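You operate a simulated robot arm through the tools that you are given. There is no shell and no other tool. Be economical: measure what you need, move in short steps, check, and stop when the job is done.

The job below is to be done with a simulated robot arm. You get a single attempt, and the scene is never put back.

## Task
Change the synthesizer from horn to flute, bright slider to HIGH, and latch the note D.
Fine: HOLD goes on before the key, one press; no other note is lit; leave the other controls alone.

Only the result counts: the job must be done as asked and must still hold three seconds after the hand-in. Knocking over, shifting, dropping, spilling or breaking anything else fails it.

## Robot
A 7-joint arm with a two-finger parallel gripper on a trunk, on a base that drives. Base frame: it is fixed to the floor where the robot stands at the start and does not move with it; the origin is under the middle of the robot, x ahead of it, y to its left, z up. Lengths are in m, angles in degrees, forces in N, time in s.
With the tool pointing down near the work surface it reaches from about 0.28 to 0.72 m from the robot's upright axis, wherever it stands. Its first joint turns from -166.0 to 166.0 degrees. Places, roughly: a-note piano key [0.5, -0.2, 0.8]; b-note piano key [0.5, -0.2, 0.8]; bright slider of the synthesizer [0.6, -0.2, 0.8]; c-note piano key [0.4, -0.1, 0.8]; d-note piano key [0.4, -0.1, 0.8]; e-note piano key [0.5, -0.1, 0.8]; f-note piano key [0.5, -0.1, 0.8]; flute tab [0.6, -0.1, 0.8]; g-note piano key [0.5, -0.2, 0.8]; hold button of the synthesizer [0.4, 0, 0.8]; horn tab [0.6, 0, 0.8]; level slider of the synthesizer [0.7, -0.1, 0.8]; organ tab [0.5, 0.1, 0.8]; power switch of the synthesizer [0.4, 0.1, 0.8]; steel pedal plate [0.4, 0.1, 0]; strings tab [0.6, 0, 0.8]. Payload 1.57 kg.
The tool frame sits at the grasp point between the pads (the TCP): z along the fingers, y along the line on which they close. The tips reach 0.03 m beyond it. The gripper opens to 0.08 m. The fingers are 0.017 m wide and 0.012 m thick; the gripper's body (0.04 by 0.082 m) begins 0.08 m behind the TCP.
Orientation is told as [roll, pitch, yaw] about the base's x, y, z axes, in that order, counted from this pose: with the fingers straight down and closing along the base's y, the tool's x points along the base's -x, its y along +y and its z along -z.

## Interface
- The arm moves only by the tool servo_tool. Its argument "moves" is one flat list of numbers, 6 for each row, row after row: the shift along the tool's x, y, z in units of 100 mm (1.0 is 100 mm), then the turn, a rotation vector about the tool's x, y, z in units of 90 degrees (1.0 is 90 degrees). In form: [dx, dy, dz, rx, ry, rz, dx, dy, dz, rx, ry, rz, ...]. A call has 1 to 20 rows; each row is the pose to reach, as a shift and turn from the pose commanded when the call began, along the tool's axes at that moment. "fingers" is the gripper command, from -1 (shut) to 1 (fully open), values between in proportion, set as the call begins (left out, the last holds). A call with a number of a shift or a turn outside -1 to 1 is refused whole. Rows are played at 5 a second. More than 0.05 m and 8.6 degrees between two rows, or a gripper value outside its range, and nothing of the call is played. Where a pose cannot be reached the arm comes as near as it can. A force on the tool above 40 N (or 10 N above the force at the start of the call, whichever is more), or a blocked arm, ends the call early, and 0.2 s more pass. The fingers move at their own pace (about 0.072 m/s each) and stop on an object; they squeeze with about 32 N. The grip force told is the motor's: it shows also when the fingers shut on nothing. Time passes only in rows, and 0.2 s behind the last, so rows that repeat a pose let the fingers close. The reply holds the time, the measured pose of the TCP, the force on the tool along the base axes, the opening and the grip force, in the units named above and with some noise, with the torque about the TCP (base axes, N m) and any sound that the robot's microphone picked up.
- Cameras (640 x 400 px; columns grow to the right, rows downward): "scene" is now at [0.0027, 0.1113, 1.4759]; the picture's right is [-0.30, -0.95, 0.00], its down [-0.74, 0.24, -0.62] and it looks along [0.59, -0.19, -0.78] (base axes); focal length 278 px, centre (320, 200). "wrist" rides on the gripper at [0.072, -0.007, -0.122] in the tool frame; the picture's right is [0.09, 1.00, 0.00], its down [-0.84, 0.08, -0.54] and it looks along [-0.54, 0.05, 0.84] (tool axes); focal length 238 px, centre (320, 200). There is no depth. A picture from a camera that has moved, and an enlarged one, comes with that camera's place and axes in the base frame and with its lens. The place of the scene camera against the robot may be out by one fixed shift of up to 0.018 m in any direction.
- camera(camera): a new picture of that camera. No time passes.
- lift_body(by): slides the trunk up (or, below 0, down) by that many m; the arm and the scene camera ride with it, the base frame stays. It gives what a move gives, with no picture.
- steer(legs): drives the robot by 1 to 6 legs, each [ahead, left, turn to the left] in m, m and degrees, along the robot's own axes; the way and the turn of a leg run together, so that a leg with both is an arc; at most 1.5 m and 180 degrees a leg. The arm and the cameras ride along, it lands a little off, and it stops where it bumps. It gives what a move gives.
- turn_head(pan, tilt): turns the head with the scene camera to pan (to the left, within 86 degrees either way) and tilt (down, from -29 to 69), counted from straight ahead of the robot. It gives what a move gives.
- enlarge(camera, box): a new picture of the part [left, top, right, bottom] of that camera's present view, enlarged. No time passes.
- hand_in(): hands the job in; it is judged then, once.

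Work in short steps. Places have to be worked out from the pictures, the camera data and where the tool is seen: move nearer, look again, correct. Check each grasp and each placing, and mend what went wrong. You have 120 turns and 82 pictures in all, those below and enlarged ones among them. Open the gripper and draw the arm clear of the work before you hand the job in, unless the task says otherwise; then end with one line.

The tools are called after ">>>" by a JSON object that holds its "fn" and its "kwargs". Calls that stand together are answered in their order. servo_tool: Moves the arm, as the interface text tells. Its arguments: {"type":"object","properties":{"moves":{"type":"array","items":{"type":"number"}},"fingers":{"type":"number"}},"required":["moves"]} The other tools are called the same way: lift_body (by) slides the trunk up or down; steer (legs) drives the base; turn_head (pan, tilt) turns the head that bears the scene camera; camera (camera) takes a picture; enlarge (camera, box) takes an enlarged picture of a part of a camera's view; hand_in () hands the job in.

At the start:

```text
time: 0.0
tcp_pos: [0.4238, -0.2275, 1.0736]
tcp_rot: [-0.1, 0.1, 0.0]
ft_force: [-1.2, -0.2, -0.5]
ft_torque: [0.03, 0.02, -0.02]
gripper_width: 0.08
grip_force: 0.0
trunk travel left (down, up): [-0.3, 0.18]
robot x, y, heading: [-0.0012, 0.0005, -0.0]
head pan, tilt: [-17.7, 51.4]
```

scene: 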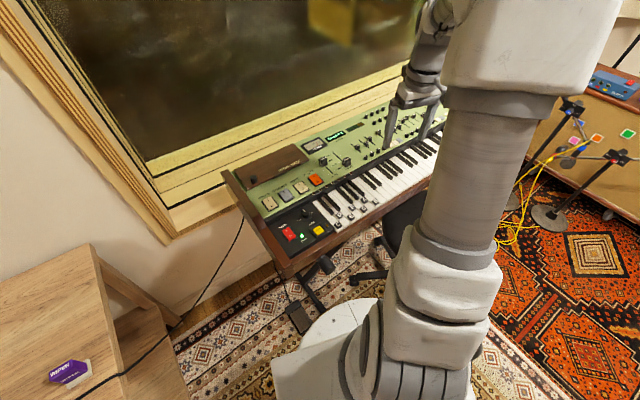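
wrist: 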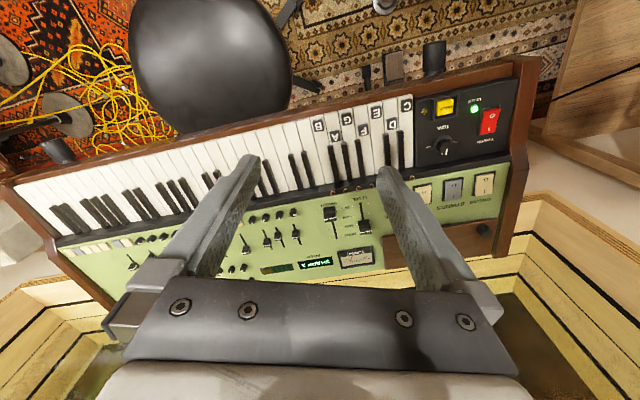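

The synthesizer is in view of both cameras; I enlarge both to read the controls.

>>> {"fn": "enlarge", "kwargs": {"camera": "scene", "box": [220, 100, 450, 260]}}

>>> {"fn": "enlarge", "kwargs": {"camera": "wrist", "box": [290, 70, 530, 280]}}

```text
2.50 times, centred on (335, 180) of scene
camera zoom: at [0.0027, 0.1113, 1.4759], right [-0.3, -0.95, 0.0], down [-0.74, 0.24, -0.62], along [0.59, -0.19, -0.78], focal length 695 px, centre (282, 250)
```

zoom: 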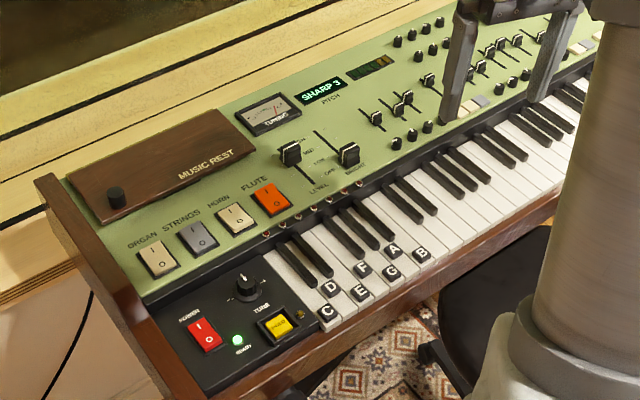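

```text
1.90 times, centred on (410, 175) of wrist
camera zoom: at [0.3531, -0.2333, 1.1941], right [-0.09, 1.0, 0.0], down [0.84, 0.08, 0.54], along [0.54, 0.05, -0.84], focal length 454 px, centre (149, 248)
```

zoom: 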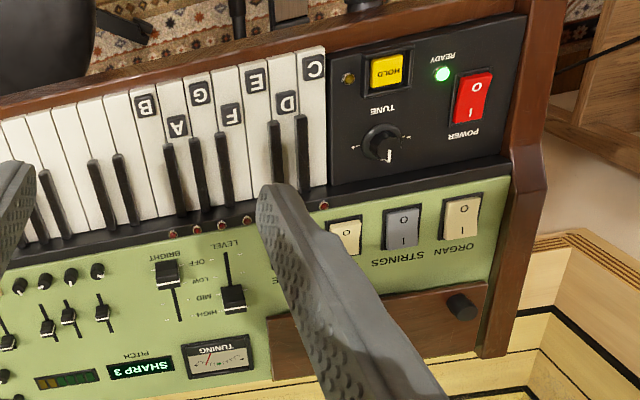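

Row of keys runs at roughly 18° to the base y axis; the panel is around z≈0.82. I move the wrist over the left part and align the yaw with the synth for a closer look.

>>> {"fn": "servo_tool", "kwargs": {"moves": [-0.05, 0.33, 0.1, 0, 0, -0.07, -0.1, 0.66, 0.2, 0, 0, -0.14, -0.15, 1.0, 0.3, 0, 0, -0.2, -0.15, 1.0, 0.3, 0, 0, -0.2], "fingers": 1}}

>>> {"fn": "camera", "kwargs": {"camera": "wrist"}}

```text
time: 1.0
tcp_pos: [0.4405, -0.1292, 1.0419]
tcp_rot: [0.0, 0.0, 18.1]
ft_force: [-0.5, -0.6, 0.2]
ft_torque: [-0.01, -0.01, 0.02]
gripper_width: 0.08
grip_force: 0.0
trunk travel left (down, up): [-0.3, 0.18]
robot x, y, heading: [0.0002, -0.0004, 0.0]
head pan, tilt: [-17.7, 51.4]
```

```text
77 pictures are left
camera wrist: at [0.3752, -0.1559, 1.1636], right [-0.4, 0.92, 0.0], down [0.77, 0.33, 0.54], along [0.5, 0.21, -0.84], focal length 238 px, centre (320, 200)
```

wrist: 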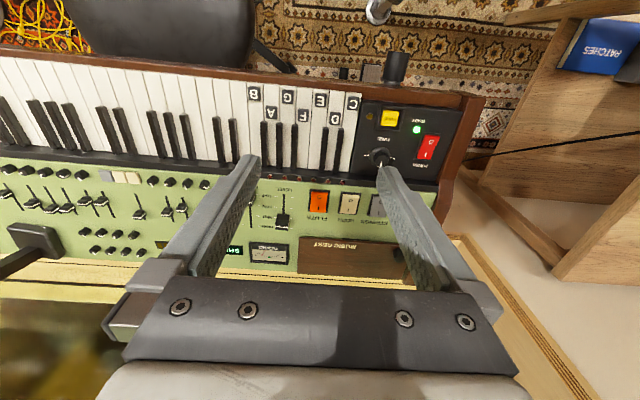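

Good view. I enlarge it to read the tabs and sliders.

>>> {"fn": "enlarge", "kwargs": {"camera": "wrist", "box": [240, 75, 450, 210]}}

>>> {"fn": "enlarge", "kwargs": {"camera": "wrist", "box": [220, 170, 400, 280]}}

```text
2.96 times, centred on (345, 142) of wrist
camera zoom: at [0.3752, -0.1559, 1.1636], right [-0.4, 0.92, 0.0], down [0.77, 0.33, 0.54], along [0.5, 0.21, -0.84], focal length 706 px, centre (246, 370)
```

zoom: 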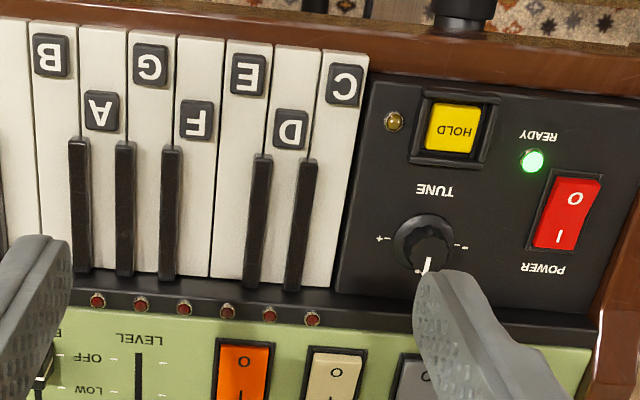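

```text
3.56 times, centred on (310, 225) of wrist
camera zoom: at [0.3752, -0.1559, 1.1636], right [-0.4, 0.92, 0.0], down [0.77, 0.33, 0.54], along [0.5, 0.21, -0.84], focal length 848 px, centre (356, 111)
```

zoom: 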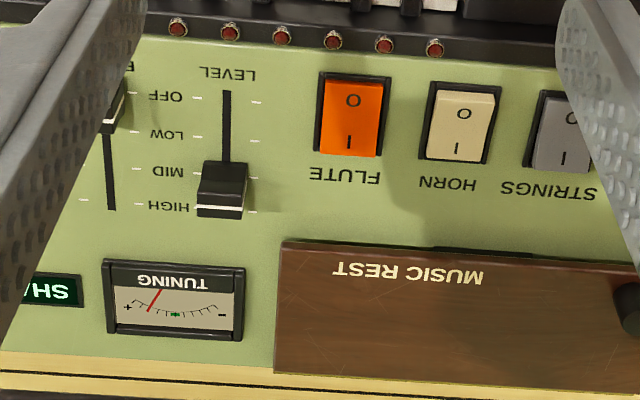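

Flute's "I" end is on the rear side, at about (0.61, -0.06). I shut the fingers and move over it, staying well above the panel, then look again.

>>> {"fn": "servo_tool", "kwargs": {"moves": [-0.4, 0.04, 0.1, 0, 0, 0, -0.8, 0.08, 0.2, 0, 0, 0, -0.8, 0.08, 0.2, 0, 0, 0], "fingers": -1}}

>>> {"fn": "servo_tool", "kwargs": {"moves": [-0.3, 0.03, 0.3, 0, 0, 0, -0.6, 0.06, 0.6, 0, 0, 0, -0.8, 0.08, 0.8, 0, 0, 0, -0.8, 0.08, 0.8, 0, 0, 0]}}

>>> {"fn": "camera", "kwargs": {"camera": "wrist"}}

>>> {"fn": "camera", "kwargs": {"camera": "scene"}}

```text
time: 1.8
tcp_pos: [0.5138, -0.0944, 1.0237]
tcp_rot: [-0.1, 0.0, 18.0]
ft_force: [0.2, 0.1, 0.8]
ft_torque: [0.0, 0.02, -0.02]
gripper_width: 0.0003
grip_force: 18.3
trunk travel left (down, up): [-0.3, 0.18]
robot x, y, heading: [0.0009, -0.0019, -0.1]
head pan, tilt: [-17.7, 51.4]
```

```text
time: 2.8
tcp_pos: [0.5892, -0.0653, 0.9434]
tcp_rot: [0.0, 0.1, 18.1]
ft_force: [0.2, -0.3, 0.1]
ft_torque: [0.03, -0.02, 0.0]
gripper_width: 0.0
grip_force: 21.3
trunk travel left (down, up): [-0.3, 0.18]
robot x, y, heading: [0.0014, -0.0019, 0.0]
head pan, tilt: [-17.7, 51.4]
```

```text
74 pictures are left
camera wrist: at [0.5236, -0.0917, 1.065], right [-0.4, 0.92, 0.0], down [0.77, 0.33, 0.54], along [0.5, 0.21, -0.84], focal length 238 px, centre (320, 200)
```

wrist: 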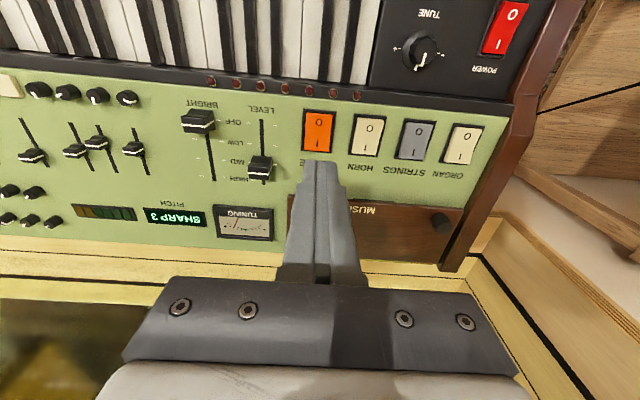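

```text
73 pictures are left
camera scene: at [0.0028, 0.1114, 1.4759], right [-0.3, -0.95, 0.0], down [-0.74, 0.24, -0.62], along [0.59, -0.19, -0.78], focal length 278 px, centre (320, 200)
```

scene: 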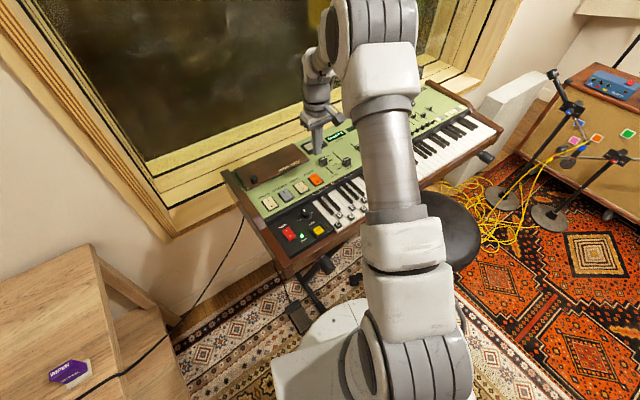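

The tip hangs just behind the flute tab in view. I enlarge to see rocker states and slider details.

>>> {"fn": "enlarge", "kwargs": {"camera": "wrist", "box": [170, 85, 380, 215]}}

>>> {"fn": "enlarge", "kwargs": {"camera": "wrist", "box": [290, 90, 490, 200]}}

```text
3.05 times, centred on (275, 150) of wrist
camera zoom: at [0.5236, -0.0917, 1.065], right [-0.4, 0.92, 0.0], down [0.77, 0.33, 0.54], along [0.5, 0.21, -0.84], focal length 726 px, centre (457, 352)
```

zoom: 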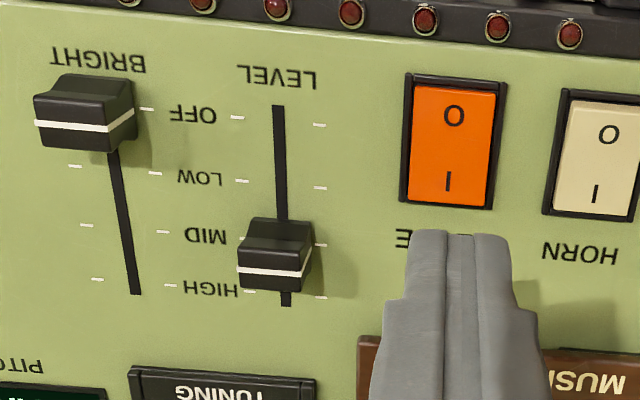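

```text
3.20 times, centred on (390, 145) of wrist
camera zoom: at [0.5236, -0.0917, 1.065], right [-0.4, 0.92, 0.0], down [0.77, 0.33, 0.54], along [0.5, 0.21, -0.84], focal length 763 px, centre (96, 376)
```

zoom: 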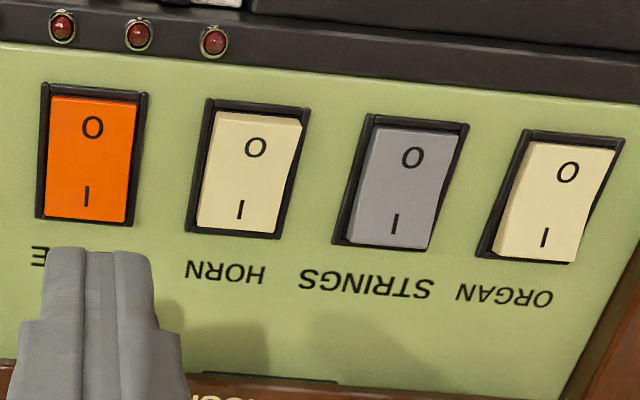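

Triangulated, the flute "I" end lies at about (0.615, -0.056, 0.794). I descend to about 20 mm above it and check.

>>> {"fn": "servo_tool", "kwargs": {"moves": [-0.28, 0, 0.2, 0, 0, 0, -0.29, 0, 0.5, 0, 0, 0, -0.29, 0, 0.8, 0, 0, 0, -0.29, 0, 0.8, 0, 0, 0]}}

>>> {"fn": "enlarge", "kwargs": {"camera": "wrist", "box": [240, 80, 440, 205]}}

```text
time: 3.8
tcp_pos: [0.617, -0.0528, 0.8635]
tcp_rot: [-0.1, -0.1, 18.0]
ft_force: [0.1, 0.7, 0.2]
ft_torque: [0.0, 0.03, -0.01]
gripper_width: 0.0002
grip_force: 21.1
trunk travel left (down, up): [-0.3, 0.18]
robot x, y, heading: [0.0002, -0.0034, -0.0]
head pan, tilt: [-17.7, 51.4]
```

```text
3.20 times, centred on (340, 142) of wrist
camera zoom: at [0.5513, -0.0808, 0.9849], right [-0.4, 0.92, 0.0], down [0.77, 0.33, 0.54], along [0.5, 0.21, -0.84], focal length 763 px, centre (256, 384)
```

zoom: 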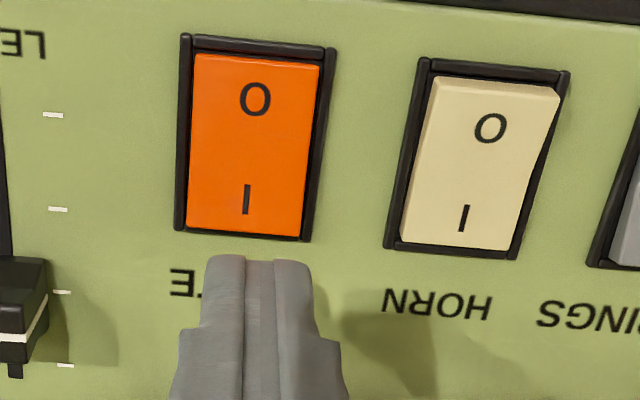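

The tip is about 5 mm behind the "I" mark, which is right for pressing. Now I press straight down in small steps.

>>> {"fn": "servo_tool", "kwargs": {"moves": [0, -0.02, 0.15, 0, 0, 0, 0, -0.02, 0.3, 0, 0, 0, 0, -0.02, 0.36, 0, 0, 0, 0, -0.02, 0.4, 0, 0, 0, 0, -0.02, 0.43, 0, 0, 0]}}

>>> {"fn": "enlarge", "kwargs": {"camera": "wrist", "box": [240, 80, 440, 205]}}

```text
time: 5.0
tcp_pos: [0.6147, -0.0566, 0.8227]
tcp_rot: [0.0, -0.1, 18.0]
ft_force: [-4.0, 1.3, 16.6]
ft_torque: [0.02, 0.28, 0.07]
gripper_width: 0.0001
grip_force: 21.3
trunk travel left (down, up): [-0.3, 0.18]
robot x, y, heading: [0.0021, -0.0008, -0.3]
head pan, tilt: [-17.7, 51.4]
```

```text
3.20 times, centred on (340, 142) of wrist
camera zoom: at [0.5491, -0.0835, 0.9441], right [-0.4, 0.92, 0.0], down [0.77, 0.33, 0.54], along [0.5, 0.21, -0.84], focal length 763 px, centre (256, 384)
```

zoom: 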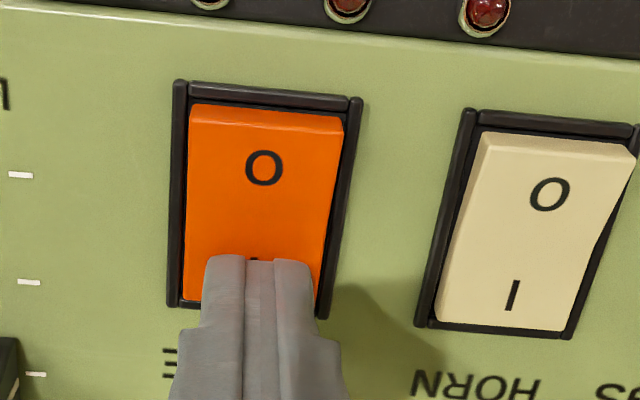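

Flute's O end has risen, so it rocked to I. I lift off and see whether Horn released by itself.

>>> {"fn": "servo_tool", "kwargs": {"moves": [0, 0, -0.25, 0, 0, 0, 0, 0, -0.5, 0, 0, 0, 0, 0, -0.5, 0, 0, 0]}}

>>> {"fn": "enlarge", "kwargs": {"camera": "wrist", "box": [260, 80, 480, 215]}}

```text
time: 5.8
tcp_pos: [0.6141, -0.0567, 0.8704]
tcp_rot: [0.0, 0.0, 18.0]
ft_force: [-0.3, 0.7, 0.4]
ft_torque: [0.01, 0.01, -0.03]
gripper_width: 0.0
grip_force: 21.5
trunk travel left (down, up): [-0.3, 0.18]
robot x, y, heading: [0.0023, -0.0051, 0.2]
head pan, tilt: [-17.7, 51.4]
```

```text
2.91 times, centred on (370, 148) of wrist
camera zoom: at [0.5492, -0.0847, 0.9914], right [-0.4, 0.92, 0.0], down [0.77, 0.33, 0.54], along [0.5, 0.21, -0.84], focal length 693 px, centre (174, 353)
```

zoom: 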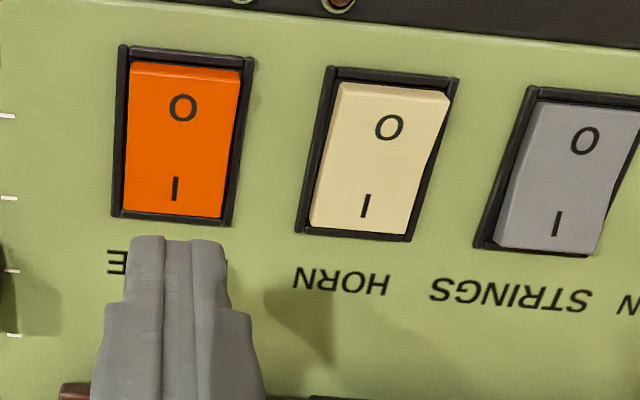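

Horn stays at I, so the tabs are independent and Horn must be switched off too. Its O mark is at about (0.572, -0.010); I move above it.

>>> {"fn": "servo_tool", "kwargs": {"moves": [0.13, 0.28, 0, 0, 0, 0, 0.267, 0.57, 0, 0, 0, 0, 0.267, 0.57, 0.1, 0, 0, 0, 0.267, 0.57, 0.1, 0, 0, 0]}}

>>> {"fn": "enlarge", "kwargs": {"camera": "wrist", "box": [220, 80, 440, 215]}}

```text
time: 6.8
tcp_pos: [0.5718, -0.0099, 0.86]
tcp_rot: [0.0, 0.0, 18.0]
ft_force: [0.0, 0.0, -0.2]
ft_torque: [0.02, 0.04, 0.0]
gripper_width: 0.0
grip_force: 21.8
trunk travel left (down, up): [-0.3, 0.18]
robot x, y, heading: [-0.0014, -0.0009, -0.0]
head pan, tilt: [-17.7, 51.4]
```

```text
2.91 times, centred on (330, 148) of wrist
camera zoom: at [0.5067, -0.0372, 0.9814], right [-0.4, 0.92, 0.0], down [0.77, 0.33, 0.54], along [0.5, 0.21, -0.84], focal length 693 px, centre (291, 353)
```

zoom: 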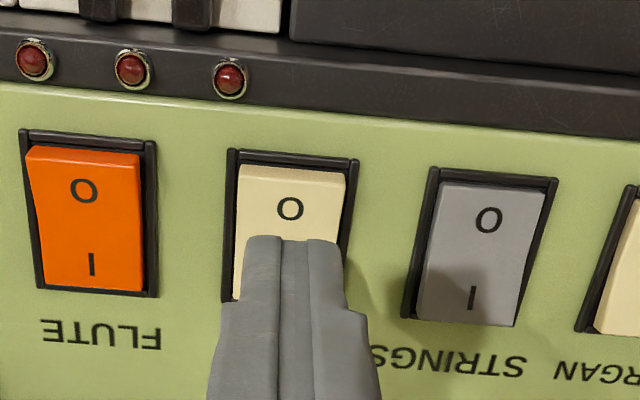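

Aligned on Horn's O (within 1 mm); I press with a 3 mm bias toward the O end.

>>> {"fn": "servo_tool", "kwargs": {"moves": [0.03, 0.0, 0.12, 0, 0, 0, 0.03, 0, 0.25, 0, 0, 0, 0.03, 0, 0.32, 0, 0, 0, 0.03, 0, 0.36, 0, 0, 0, 0.03, 0, 0.4, 0, 0, 0]}}

>>> {"fn": "enlarge", "kwargs": {"camera": "wrist", "box": [220, 80, 440, 215]}}

```text
time: 8.0
tcp_pos: [0.5683, -0.013, 0.8225]
tcp_rot: [-0.1, -0.2, 18.0]
ft_force: [-9.4, -0.4, 25.3]
ft_torque: [0.11, 0.09, -0.04]
gripper_width: 0.0
grip_force: 21.3
trunk travel left (down, up): [-0.3, 0.18]
robot x, y, heading: [0.0, 0.0019, 0.2]
head pan, tilt: [-17.7, 51.4]
```

```text
2.91 times, centred on (330, 148) of wrist
camera zoom: at [0.5029, -0.0387, 0.9439], right [-0.4, 0.92, 0.0], down [0.77, 0.33, 0.54], along [0.5, 0.21, -0.84], focal length 693 px, centre (291, 353)
```

zoom: 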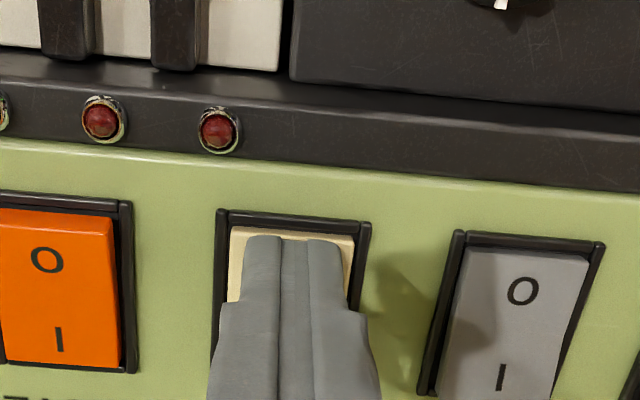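

The Horn's O end now looks low. I lift and check.

>>> {"fn": "servo_tool", "kwargs": {"moves": [0, 0, -0.3, 0, 0, 0, 0, 0, -0.6, 0, 0, 0, 0, 0, -0.9, 0, 0, 0, 0, 0, -0.9, 0, 0, 0]}}

>>> {"fn": "enlarge", "kwargs": {"camera": "wrist", "box": [180, 60, 460, 230]}}

```text
time: 9.0
tcp_pos: [0.5692, -0.0107, 0.9083]
tcp_rot: [0.0, 0.1, 17.9]
ft_force: [0.5, 0.2, -0.3]
ft_torque: [-0.02, 0.03, 0.0]
gripper_width: 0.0001
grip_force: 20.8
trunk travel left (down, up): [-0.3, 0.18]
robot x, y, heading: [-0.0024, 0.004, 0.1]
head pan, tilt: [-17.7, 51.4]
```

```text
2.29 times, centred on (320, 145) of wrist
camera zoom: at [0.5044, -0.0386, 1.0305], right [-0.4, 0.92, 0.0], down [0.77, 0.33, 0.54], along [0.5, 0.21, -0.84], focal length 545 px, centre (320, 326)
```

zoom: 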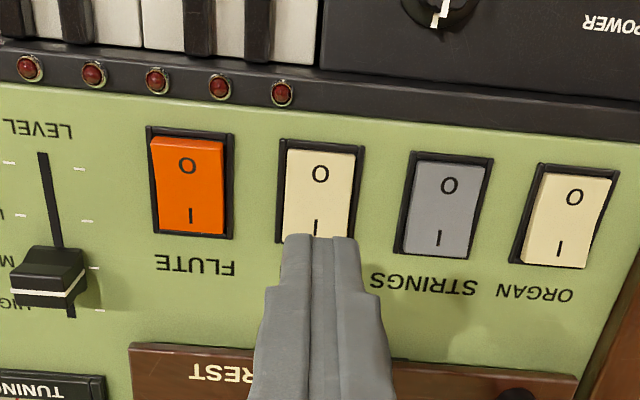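

Horn is off now and Flute on. Next the bright slider: its OFF position is at about (0.638, -0.185), HIGH at about (0.710, -0.162). I move the tool above the front side of its cap.

>>> {"fn": "servo_tool", "kwargs": {"moves": [0.03, -0.45, 0, 0, 0, 0, 0.06, -0.9, 0, 0, 0, 0, 0.06, -0.93, 0, 0, 0, 0]}}

>>> {"fn": "servo_tool", "kwargs": {"moves": [0.03, -0.45, 0, 0, 0, 0, 0.06, -0.9, 0, 0, 0, 0, 0.06, -0.93, 0, 0, 0, 0]}}

>>> {"fn": "enlarge", "kwargs": {"camera": "wrist", "box": [230, 60, 430, 230]}}

```text
time: 9.8
tcp_pos: [0.5927, -0.1015, 0.9102]
tcp_rot: [0.0, 0.0, 18.1]
ft_force: [0.2, 0.6, -0.1]
ft_torque: [0.03, 0.02, 0.0]
gripper_width: 0.0
grip_force: 21.6
trunk travel left (down, up): [-0.3, 0.18]
robot x, y, heading: [0.0017, 0.0061, -0.0]
head pan, tilt: [-17.7, 51.4]
```

```text
time: 10.6
tcp_pos: [0.6152, -0.1932, 0.9094]
tcp_rot: [0.0, 0.0, 18.0]
ft_force: [-0.2, 0.2, 0.8]
ft_torque: [0.02, -0.02, 0.01]
gripper_width: 0.0
grip_force: 21.5
trunk travel left (down, up): [-0.3, 0.18]
robot x, y, heading: [0.0014, -0.0014, 0.1]
head pan, tilt: [-17.7, 51.4]
```

```text
2.35 times, centred on (330, 145) of wrist
camera zoom: at [0.55, -0.2209, 1.0308], right [-0.4, 0.92, 0.0], down [0.77, 0.33, 0.54], along [0.5, 0.21, -0.84], focal length 561 px, centre (296, 329)
```

zoom: 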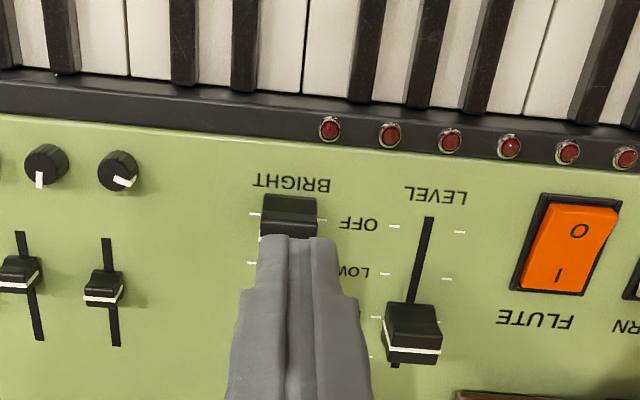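

Triangulation gives panel z≈0.785, cap top ≈0.807. The gap between the cap and the black rail is tight, so I look closer from both cameras.

>>> {"fn": "enlarge", "kwargs": {"camera": "wrist", "box": [280, 100, 400, 175]}}

>>> {"fn": "enlarge", "kwargs": {"camera": "scene", "box": [290, 110, 400, 200]}}

```text
5.33 times, centred on (340, 138) of wrist
camera zoom: at [0.55, -0.2209, 1.0308], right [-0.4, 0.92, 0.0], down [0.77, 0.33, 0.54], along [0.5, 0.21, -0.84], focal length 1271 px, centre (213, 533)
```

zoom: 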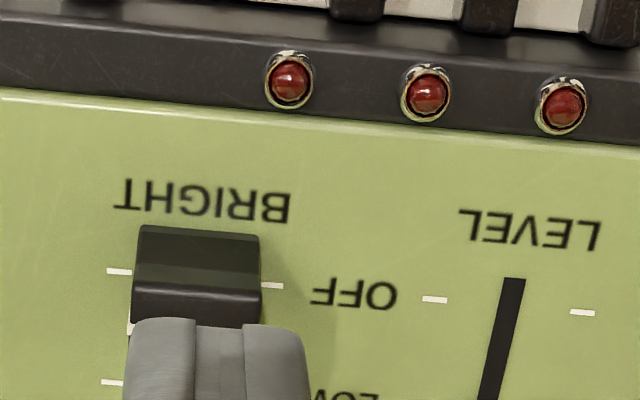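

```text
4.44 times, centred on (345, 155) of scene
camera zoom: at [0.0028, 0.1112, 1.476], right [-0.3, -0.95, 0.0], down [-0.74, 0.24, -0.62], along [0.59, -0.19, -0.78], focal length 1235 px, centre (209, 400)
```

zoom: 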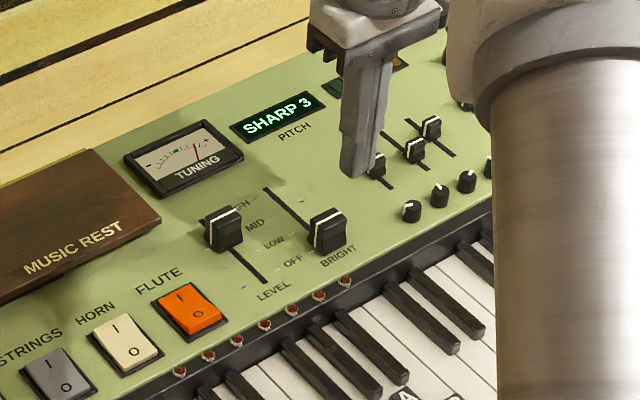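

In fact the rail slopes down away from the panel, so nothing obstructs the front of the cap. Cap's front face is at about (0.631, -0.189); I descend straight in front of it with the tip 11 mm above the panel.

>>> {"fn": "servo_tool", "kwargs": {"moves": [0.03, 0.0, 0.3, 0, 0, 0, 0.03, 0, 0.6, 0, 0, 0, 0.03, 0.0, 0.82, 0, 0, 0, 0.03, 0, 0.82, 0, 0, 0]}}

>>> {"fn": "enlarge", "kwargs": {"camera": "wrist", "box": [230, 100, 430, 230]}}

```text
time: 11.6
tcp_pos: [0.612, -0.1918, 0.8275]
tcp_rot: [0.0, 0.0, 17.9]
ft_force: [-0.1, -0.1, -0.1]
ft_torque: [0.02, 0.02, 0.0]
gripper_width: 0.0001
grip_force: 21.0
trunk travel left (down, up): [-0.3, 0.18]
robot x, y, heading: [-0.0007, 0.002, 0.0]
head pan, tilt: [-17.7, 51.4]
```

```text
3.08 times, centred on (330, 165) of wrist
camera zoom: at [0.5472, -0.2197, 0.9494], right [-0.4, 0.92, 0.0], down [0.77, 0.33, 0.54], along [0.5, 0.21, -0.84], focal length 733 px, centre (289, 308)
```

zoom: 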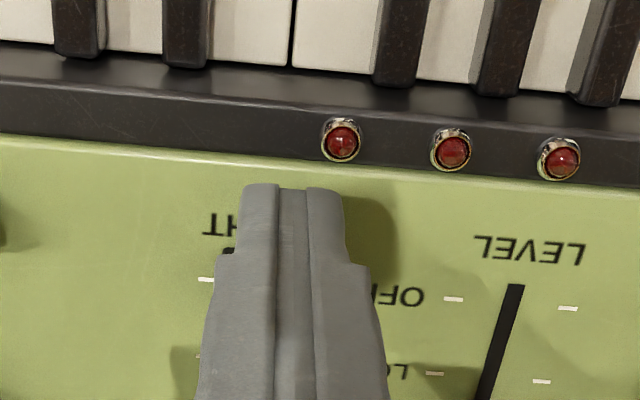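

The tip is in front of the cap. I push along the slot about 80 mm, at a slow pace.

>>> {"fn": "servo_tool", "kwargs": {"moves": [-0.08, -0.02, 0, 0, 0, 0, -0.2, -0.02, 0, 0, 0, 0, -0.32, -0.02, 0, 0, 0, 0, -0.44, -0.02, 0, 0, 0, 0, -0.56, -0.02, 0, 0, 0, 0, -0.68, -0.02, 0, 0, 0, 0, -0.78, -0.02, 0, 0, 0, 0, -0.78, -0.02, 0, 0, 0, 0]}}

>>> {"fn": "enlarge", "kwargs": {"camera": "wrist", "box": [230, 60, 430, 230]}}

>>> {"fn": "enlarge", "kwargs": {"camera": "scene", "box": [290, 110, 400, 200]}}

```text
time: 13.4
tcp_pos: [0.6866, -0.1703, 0.8272]
tcp_rot: [0.0, 0.0, 18.0]
ft_force: [-0.6, -0.2, 0.0]
ft_torque: [0.02, -0.02, 0.01]
gripper_width: 0.0002
grip_force: 21.2
trunk travel left (down, up): [-0.3, 0.18]
robot x, y, heading: [-0.0005, -0.0011, 0.1]
head pan, tilt: [-17.7, 51.4]
```

```text
2.35 times, centred on (330, 145) of wrist
camera zoom: at [0.6221, -0.1976, 0.949], right [-0.4, 0.92, 0.0], down [0.77, 0.33, 0.54], along [0.5, 0.21, -0.84], focal length 561 px, centre (296, 329)
```

zoom: 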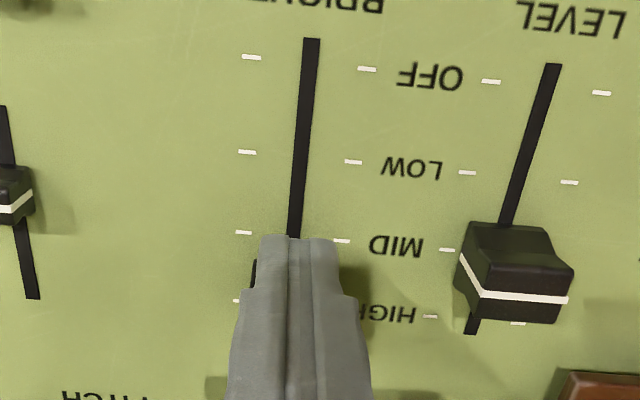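

```text
4.44 times, centred on (345, 155) of scene
camera zoom: at [0.0028, 0.1113, 1.4759], right [-0.3, -0.95, 0.0], down [-0.74, 0.24, -0.62], along [0.59, -0.19, -0.78], focal length 1235 px, centre (209, 400)
```

zoom: 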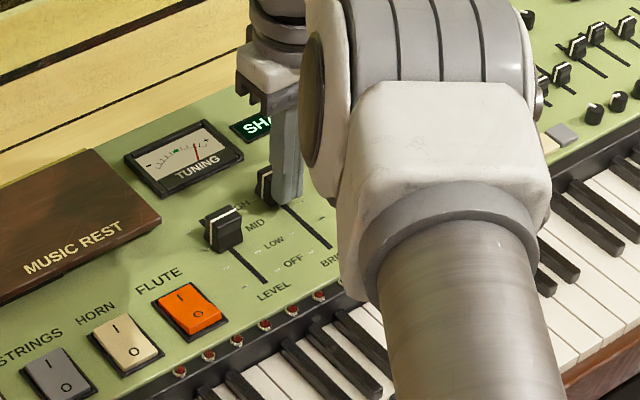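

The cap moves freely and is now near HIGH, perhaps 8 mm short. I push on gently to the end stop.

>>> {"fn": "servo_tool", "kwargs": {"moves": [-0.04, 0, 0, 0, 0, 0, -0.07, 0, 0, 0, 0, 0, -0.09, 0, 0, 0, 0, 0, -0.1, 0, 0, 0, 0, 0]}}

>>> {"fn": "enlarge", "kwargs": {"camera": "scene", "box": [315, 130, 370, 175]}}

```text
time: 14.4
tcp_pos: [0.6941, -0.1702, 0.8286]
tcp_rot: [0.1, 0.3, 18.0]
ft_force: [-25.0, -0.5, 4.0]
ft_torque: [0.1, 0.38, 0.12]
gripper_width: 0.0
grip_force: 21.2
trunk travel left (down, up): [-0.3, 0.18]
robot x, y, heading: [0.0001, -0.0001, 0.0]
head pan, tilt: [-17.7, 51.4]
```

```text
8.89 times, centred on (342, 152) of scene
camera zoom: at [0.0004, 0.1113, 1.476], right [-0.3, -0.95, 0.0], down [-0.74, 0.24, -0.63], along [0.6, -0.19, -0.78], focal length 2470 px, centre (120, 622)
```

zoom: 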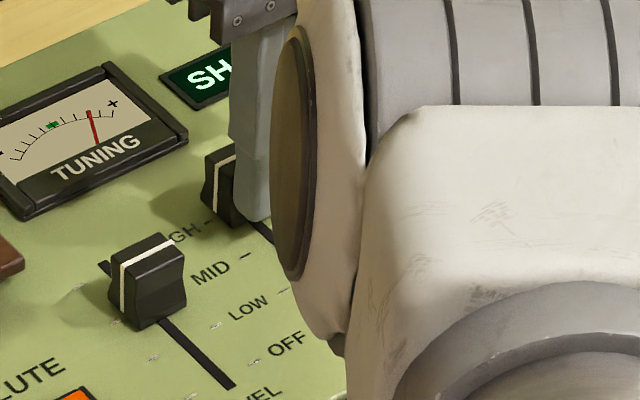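

End stop reached (25 N). I draw back off the cap, rise, and verify.

>>> {"fn": "servo_tool", "kwargs": {"moves": [0.15, 0, 0, 0, 0, 0, 0.4, 0, 0, 0, 0, 0, 0.6, 0, -0.3, 0, 0, 0, 0.8, 0, -0.7, 0, 0, 0, 1.0, 0, -1.0, 0, 0, 0, 1.0, 0, -1.0, 0, 0, 0]}}

>>> {"fn": "enlarge", "kwargs": {"camera": "wrist", "box": [230, 80, 470, 240]}}

```text
time: 15.8
tcp_pos: [0.6004, -0.1969, 0.9285]
tcp_rot: [-0.1, 0.0, 18.0]
ft_force: [-0.2, 0.5, 0.6]
ft_torque: [-0.01, 0.01, 0.01]
gripper_width: 0.0001
grip_force: 21.3
trunk travel left (down, up): [-0.3, 0.18]
robot x, y, heading: [0.0012, -0.0013, -0.0]
head pan, tilt: [-17.7, 51.4]
```

```text
2.50 times, centred on (350, 160) of wrist
camera zoom: at [0.5345, -0.2246, 1.0498], right [-0.4, 0.92, 0.0], down [0.77, 0.33, 0.54], along [0.5, 0.21, -0.84], focal length 596 px, centre (245, 300)
```

zoom: 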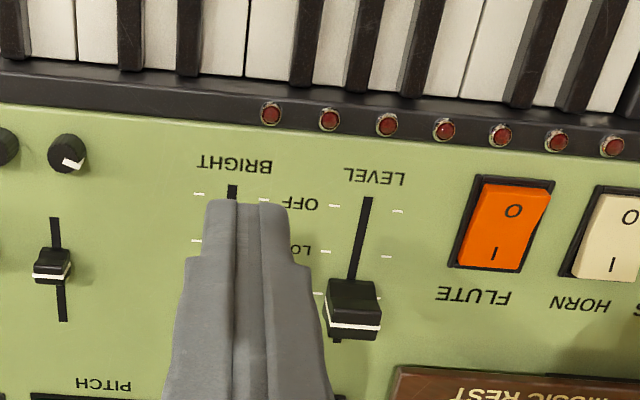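

Bright is hidden behind the fingers here; I'll check it on the way. Next I move toward HOLD, at about (0.418, -0.022).

>>> {"fn": "servo_tool", "kwargs": {"moves": [0.2, 0.4, -0.1, 0, 0, 0, 0.4, 0.8, -0.1, 0, 0, 0, 0.5, 1.0, -0.1, 0, 0, 0]}}

>>> {"fn": "servo_tool", "kwargs": {"moves": [0.25, 0.4, 0, 0, 0, 0, 0.5, 0.8, 0, 0, 0, 0, 0.69, 1.0, 0, 0, 0, 0, 0.69, 1.0, 0, 0, 0, 0]}}

>>> {"fn": "enlarge", "kwargs": {"camera": "scene", "box": [230, 100, 400, 250]}}

>>> {"fn": "camera", "kwargs": {"camera": "wrist"}}

```text
time: 16.6
tcp_pos: [0.5222, -0.1181, 0.9372]
tcp_rot: [-0.1, 0.0, 18.0]
ft_force: [0.0, -0.1, -0.5]
ft_torque: [0.02, 0.0, 0.01]
gripper_width: 0.0
grip_force: 20.9
trunk travel left (down, up): [-0.3, 0.18]
robot x, y, heading: [-0.0035, 0.0022, -0.3]
head pan, tilt: [-17.7, 51.4]
```

```text
time: 17.6
tcp_pos: [0.4262, -0.0443, 0.9386]
tcp_rot: [0.0, 0.0, 17.9]
ft_force: [0.5, 0.4, -1.2]
ft_torque: [0.06, -0.02, -0.02]
gripper_width: 0.0
grip_force: 21.2
trunk travel left (down, up): [-0.3, 0.18]
robot x, y, heading: [0.0002, -0.001, 0.0]
head pan, tilt: [-17.7, 51.4]
```

```text
2.67 times, centred on (315, 175) of scene
camera zoom: at [0.0026, 0.1114, 1.4759], right [-0.3, -0.95, 0.0], down [-0.74, 0.24, -0.62], along [0.59, -0.19, -0.78], focal length 741 px, centre (333, 267)
```

zoom: 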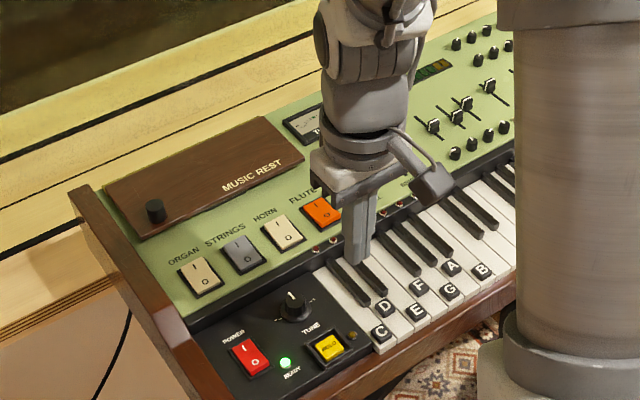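

```text
55 pictures are left
camera wrist: at [0.3603, -0.073, 1.0599], right [-0.4, 0.92, 0.0], down [0.77, 0.33, 0.54], along [0.5, 0.21, -0.84], focal length 238 px, centre (320, 200)
```

wrist: 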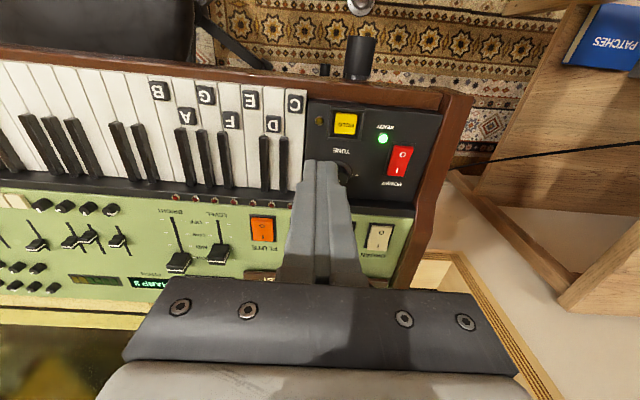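

>>> {"fn": "enlarge", "kwargs": {"camera": "wrist", "box": [150, 190, 300, 290]}}

>>> {"fn": "enlarge", "kwargs": {"camera": "wrist", "box": [220, 75, 430, 205]}}

```text
4.00 times, centred on (225, 240) of wrist
camera zoom: at [0.3603, -0.073, 1.0599], right [-0.4, 0.92, 0.0], down [0.77, 0.33, 0.54], along [0.5, 0.21, -0.84], focal length 953 px, centre (700, 40)
```

zoom: 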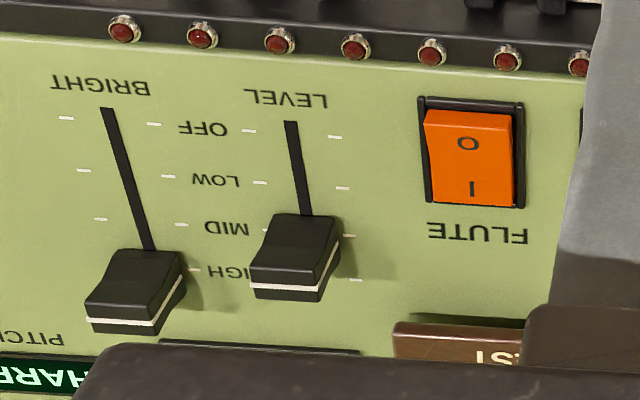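

```text
3.05 times, centred on (325, 140) of wrist
camera zoom: at [0.3603, -0.073, 1.0599], right [-0.4, 0.92, 0.0], down [0.77, 0.33, 0.54], along [0.5, 0.21, -0.84], focal length 726 px, centre (305, 383)
```

zoom: 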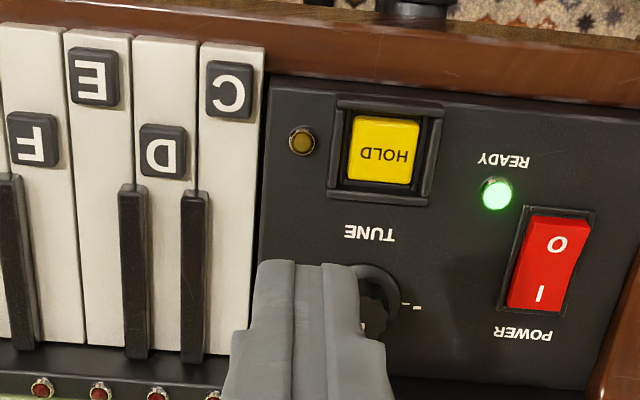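

Bright is at HIGH, Level untouched. HOLD triangulates to (0.420, -0.013, 0.766); I move above it at about 25 mm.

>>> {"fn": "servo_tool", "kwargs": {"moves": [-0.02, 0.16, 0, 0, 0, 0, -0.04, 0.32, 0.2, 0, 0, 0, -0.04, 0.32, 0.6, 0, 0, 0, -0.04, 0.32, 1.0, 0, 0, 0, -0.04, 0.32, 1.0, 0, 0, 0]}}

>>> {"fn": "enlarge", "kwargs": {"camera": "wrist", "box": [220, 75, 430, 205]}}

```text
time: 18.8
tcp_pos: [0.4179, -0.0134, 0.8378]
tcp_rot: [0.0, 0.0, 18.0]
ft_force: [0.6, 0.1, -0.2]
ft_torque: [0.02, -0.01, 0.0]
gripper_width: 0.0001
grip_force: 21.3
trunk travel left (down, up): [-0.3, 0.18]
robot x, y, heading: [0.0022, 0.0017, -0.2]
head pan, tilt: [-17.7, 51.4]
```

```text
3.05 times, centred on (325, 140) of wrist
camera zoom: at [0.3527, -0.0404, 0.9588], right [-0.4, 0.92, 0.0], down [0.77, 0.33, 0.54], along [0.5, 0.21, -0.84], focal length 726 px, centre (305, 383)
```

zoom: 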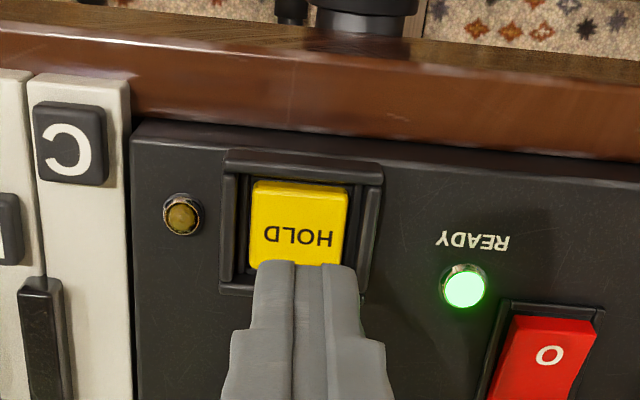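

Aligned on HOLD within 1 mm. I press straight down in small steps and watch the force.

>>> {"fn": "servo_tool", "kwargs": {"moves": [0, 0, 0.2, 0, 0, 0, 0, 0, 0.35, 0, 0, 0, 0, 0, 0.41, 0, 0, 0, 0, 0, 0.44, 0, 0, 0]}}

>>> {"fn": "enlarge", "kwargs": {"camera": "wrist", "box": [220, 75, 430, 205]}}

```text
time: 19.8
tcp_pos: [0.4185, -0.0125, 0.7937]
tcp_rot: [0.0, 0.1, 17.9]
ft_force: [-3.3, -0.9, 10.9]
ft_torque: [0.02, 0.12, -0.05]
gripper_width: 0.0001
grip_force: 20.7
trunk travel left (down, up): [-0.3, 0.18]
robot x, y, heading: [0.0005, 0.0004, -0.2]
head pan, tilt: [-17.7, 51.4]
heard: click
```

```text
3.05 times, centred on (325, 140) of wrist
camera zoom: at [0.3536, -0.0403, 0.9153], right [-0.4, 0.92, 0.0], down [0.77, 0.33, 0.54], along [0.5, 0.21, -0.84], focal length 726 px, centre (305, 383)
```

zoom: 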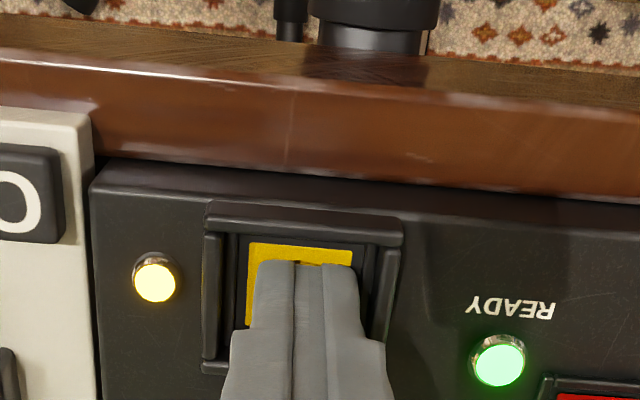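

A click, and the HOLD lamp is lit. I lift straight up and check it stays lit.

>>> {"fn": "servo_tool", "kwargs": {"moves": [0, 0, -0.3, 0, 0, 0, 0, 0, -0.7, 0, 0, 0, 0, 0, -1.0, 0, 0, 0, 0, 0, -1.0, 0, 0, 0]}}

>>> {"fn": "enlarge", "kwargs": {"camera": "wrist", "box": [180, 65, 390, 195]}}

```text
time: 20.8
tcp_pos: [0.4192, -0.0127, 0.893]
tcp_rot: [0.0, 0.0, 18.0]
ft_force: [0.0, 0.0, -1.0]
ft_torque: [0.02, 0.0, 0.03]
gripper_width: 0.0002
grip_force: 21.1
trunk travel left (down, up): [-0.3, 0.18]
robot x, y, heading: [-0.0015, 0.0018, -0.1]
head pan, tilt: [-17.7, 51.4]
```

```text
3.05 times, centred on (285, 130) of wrist
camera zoom: at [0.3544, -0.0406, 1.0148], right [-0.4, 0.92, 0.0], down [0.77, 0.33, 0.54], along [0.5, 0.21, -0.84], focal length 726 px, centre (427, 413)
```

zoom: 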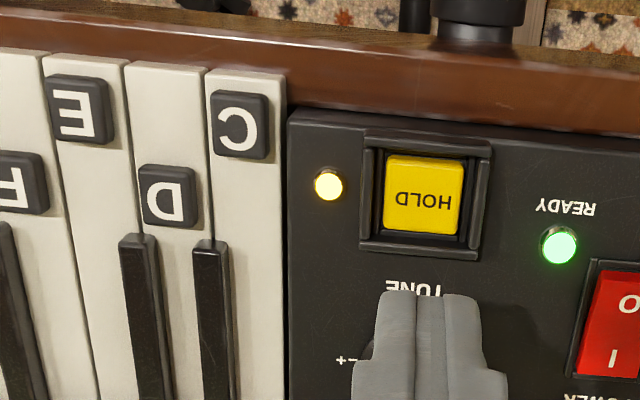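

HOLD stays lit. The D tile is at about (0.456, -0.094, 0.764). I rotate the tool 90° so only its 17 mm width lies across the 23 mm key, while moving above D's front part.

>>> {"fn": "servo_tool", "kwargs": {"moves": [0.0, -0.08, 0, 0, 0, 0.083, 0.0, -0.15, 0, 0, 0, 0.167, 0.01, -0.22, 0, 0, 0, 0.25, 0.01, -0.3, 0, 0, 0, 0.333, 0.02, -0.37, 0, 0, 0, 0.417, 0.02, -0.44, 0, 0, 0, 0.5, 0.02, -0.52, 0, 0, 0, 0.583, 0.03, -0.59, 0, 0, 0, 0.667, 0.03, -0.67, 0, 0, 0, 0.75, 0.03, -0.74, 0, 0, 0, 0.833, 0.04, -0.82, 0, 0, 0, 0.917, 0.04, -0.89, 0, 0, 0, 1.0, 0.04, -0.89, 0, 0, 0, 1.0]}}

>>> {"fn": "camera", "kwargs": {"camera": "wrist"}}

```text
time: 23.6
tcp_pos: [0.4445, -0.0989, 0.8932]
tcp_rot: [0.0, 0.0, -72.2]
ft_force: [0.6, 0.7, 0.1]
ft_torque: [-0.01, -0.04, -0.01]
gripper_width: 0.0001
grip_force: 21.6
trunk travel left (down, up): [-0.3, 0.18]
robot x, y, heading: [-0.0005, -0.0005, 0.1]
head pan, tilt: [-17.7, 51.4]
```

```text
49 pictures are left
camera wrist: at [0.4169, -0.031, 1.0156], right [0.92, 0.39, 0.0], down [0.33, -0.77, 0.54], along [0.21, -0.5, -0.84], focal length 238 px, centre (320, 200)
```

wrist: 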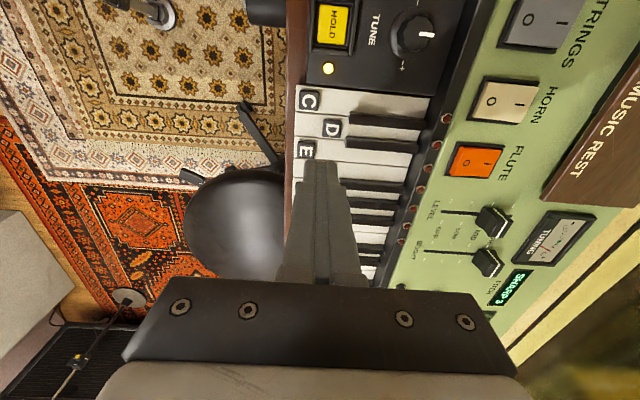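

The rotation worked. I lower to about 22 mm above the key and check the alignment.

>>> {"fn": "servo_tool", "kwargs": {"moves": [0, 0, 0.3, 0, 0, 0, 0, 0, 0.6, 0, 0, 0, 0, 0, 0.78, 0, 0, 0, 0, 0, 0.78, 0, 0, 0]}}

>>> {"fn": "enlarge", "kwargs": {"camera": "wrist", "box": [240, 75, 440, 200]}}

```text
time: 24.6
tcp_pos: [0.4459, -0.0994, 0.815]
tcp_rot: [0.0, 0.1, -72.0]
ft_force: [0.3, 0.2, -0.3]
ft_torque: [0.0, 0.01, -0.06]
gripper_width: 0.0001
grip_force: 21.3
trunk travel left (down, up): [-0.3, 0.18]
robot x, y, heading: [0.0016, 0.0008, 0.1]
head pan, tilt: [-17.7, 51.4]
```

```text
3.20 times, centred on (340, 138) of wrist
camera zoom: at [0.4169, -0.0322, 0.9367], right [0.92, 0.4, 0.0], down [0.33, -0.77, 0.54], along [0.21, -0.5, -0.84], focal length 763 px, centre (256, 400)
```

zoom: 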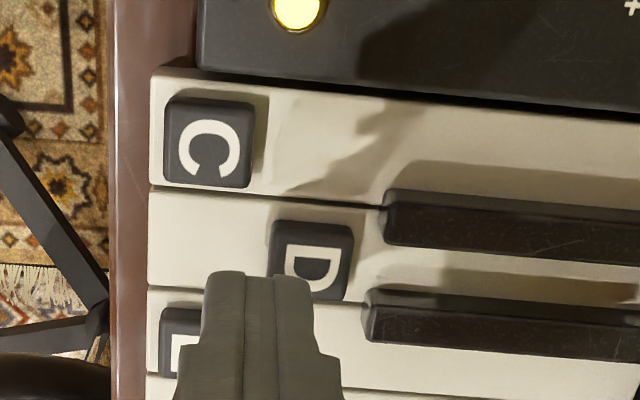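

The tip sits about 4 mm toward E and overlaps the D tile. I shift 4 mm toward C and 10 mm to the front, lower by 10 mm, and check again.

>>> {"fn": "servo_tool", "kwargs": {"moves": [0.04, -0.1, 0, 0, 0, 0, 0.04, -0.1, 0.1, 0, 0, 0, 0.04, -0.1, 0.1, 0, 0, 0]}}

>>> {"fn": "enlarge", "kwargs": {"camera": "wrist", "box": [240, 75, 440, 200]}}

```text
time: 25.4
tcp_pos: [0.4336, -0.0979, 0.8048]
tcp_rot: [-0.1, 0.0, -72.0]
ft_force: [0.7, 0.5, 0.0]
ft_torque: [-0.01, -0.01, 0.02]
gripper_width: 0.0002
grip_force: 21.2
trunk travel left (down, up): [-0.3, 0.18]
robot x, y, heading: [0.0002, -0.0015, -0.0]
head pan, tilt: [-17.7, 51.4]
```

```text
3.20 times, centred on (340, 138) of wrist
camera zoom: at [0.4056, -0.0307, 0.927], right [0.92, 0.4, 0.0], down [0.33, -0.77, 0.54], along [0.21, -0.5, -0.84], focal length 763 px, centre (256, 400)
```

zoom: 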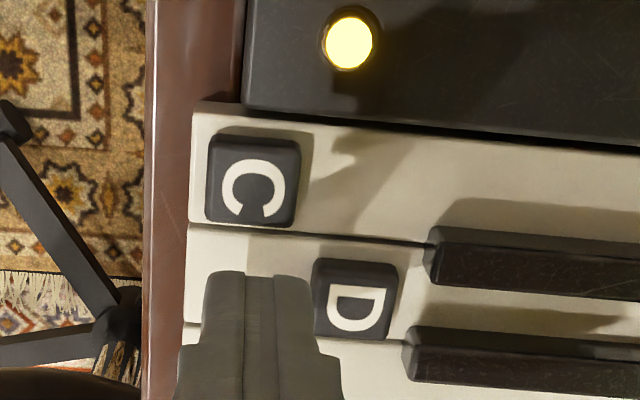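

Now the tip is centred on D, clear of the tile and its neighbours. I press straight down, stepwise.

>>> {"fn": "servo_tool", "kwargs": {"moves": [0, 0, 0.1, 0, 0, 0, 0, 0, 0.15, 0, 0, 0, 0, 0, 0.19, 0, 0, 0, 0, 0, 0.22, 0, 0, 0]}}

>>> {"fn": "enlarge", "kwargs": {"camera": "wrist", "box": [240, 75, 440, 200]}}

```text
time: 26.4
tcp_pos: [0.4328, -0.0981, 0.783]
tcp_rot: [0.0, 0.0, -72.0]
ft_force: [-0.1, 0.3, 0.6]
ft_torque: [-0.01, 0.03, 0.02]
gripper_width: 0.0
grip_force: 21.9
trunk travel left (down, up): [-0.3, 0.18]
robot x, y, heading: [0.0002, -0.0035, 0.1]
head pan, tilt: [-17.7, 51.4]
```

```text
3.20 times, centred on (340, 138) of wrist
camera zoom: at [0.4053, -0.0312, 0.9049], right [0.92, 0.4, 0.0], down [0.33, -0.77, 0.54], along [0.21, -0.5, -0.84], focal length 763 px, centre (256, 400)
```

zoom: 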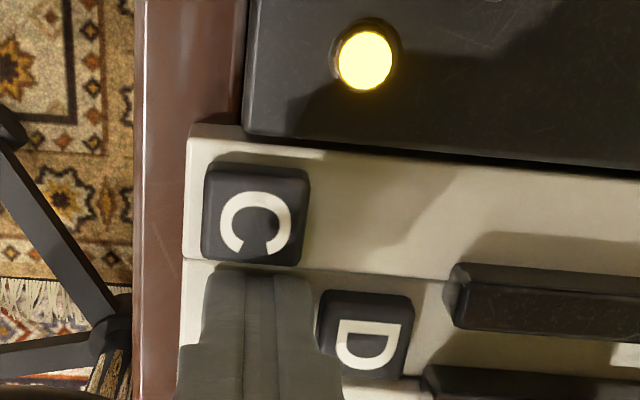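

Force is still near zero, but the D tile looks a bit lower relative to C. I look at the key lamps before going on.

>>> {"fn": "camera", "kwargs": {"camera": "wrist"}}

>>> {"fn": "enlarge", "kwargs": {"camera": "scene", "box": [280, 150, 400, 250]}}

```text
45 pictures are left
camera wrist: at [0.4053, -0.0312, 0.9049], right [0.92, 0.4, 0.0], down [0.33, -0.77, 0.54], along [0.21, -0.5, -0.84], focal length 238 px, centre (320, 200)
```

wrist: 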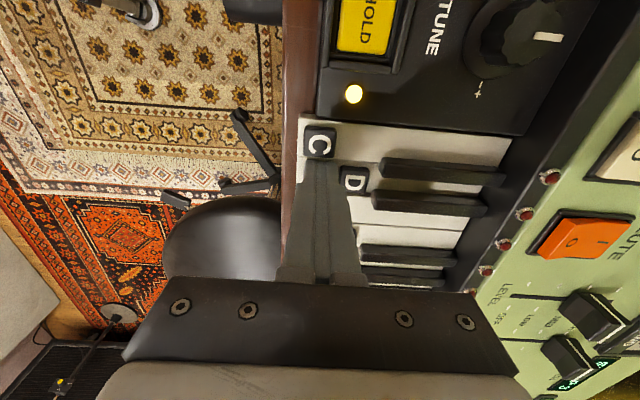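

```text
4.00 times, centred on (340, 200) of scene
camera zoom: at [0.0026, 0.1114, 1.476], right [-0.3, -0.95, 0.0], down [-0.74, 0.24, -0.62], along [0.59, -0.19, -0.78], focal length 1112 px, centre (240, 200)
```

zoom: 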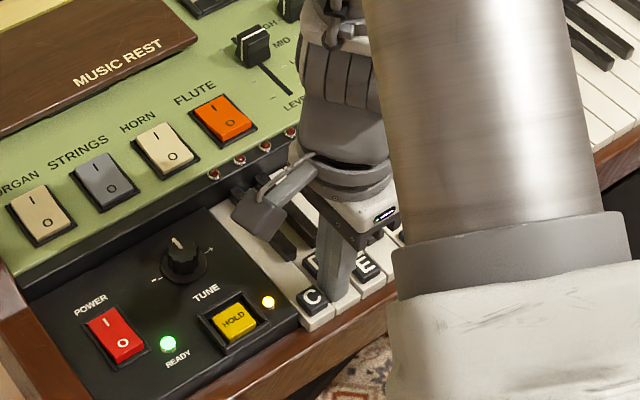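

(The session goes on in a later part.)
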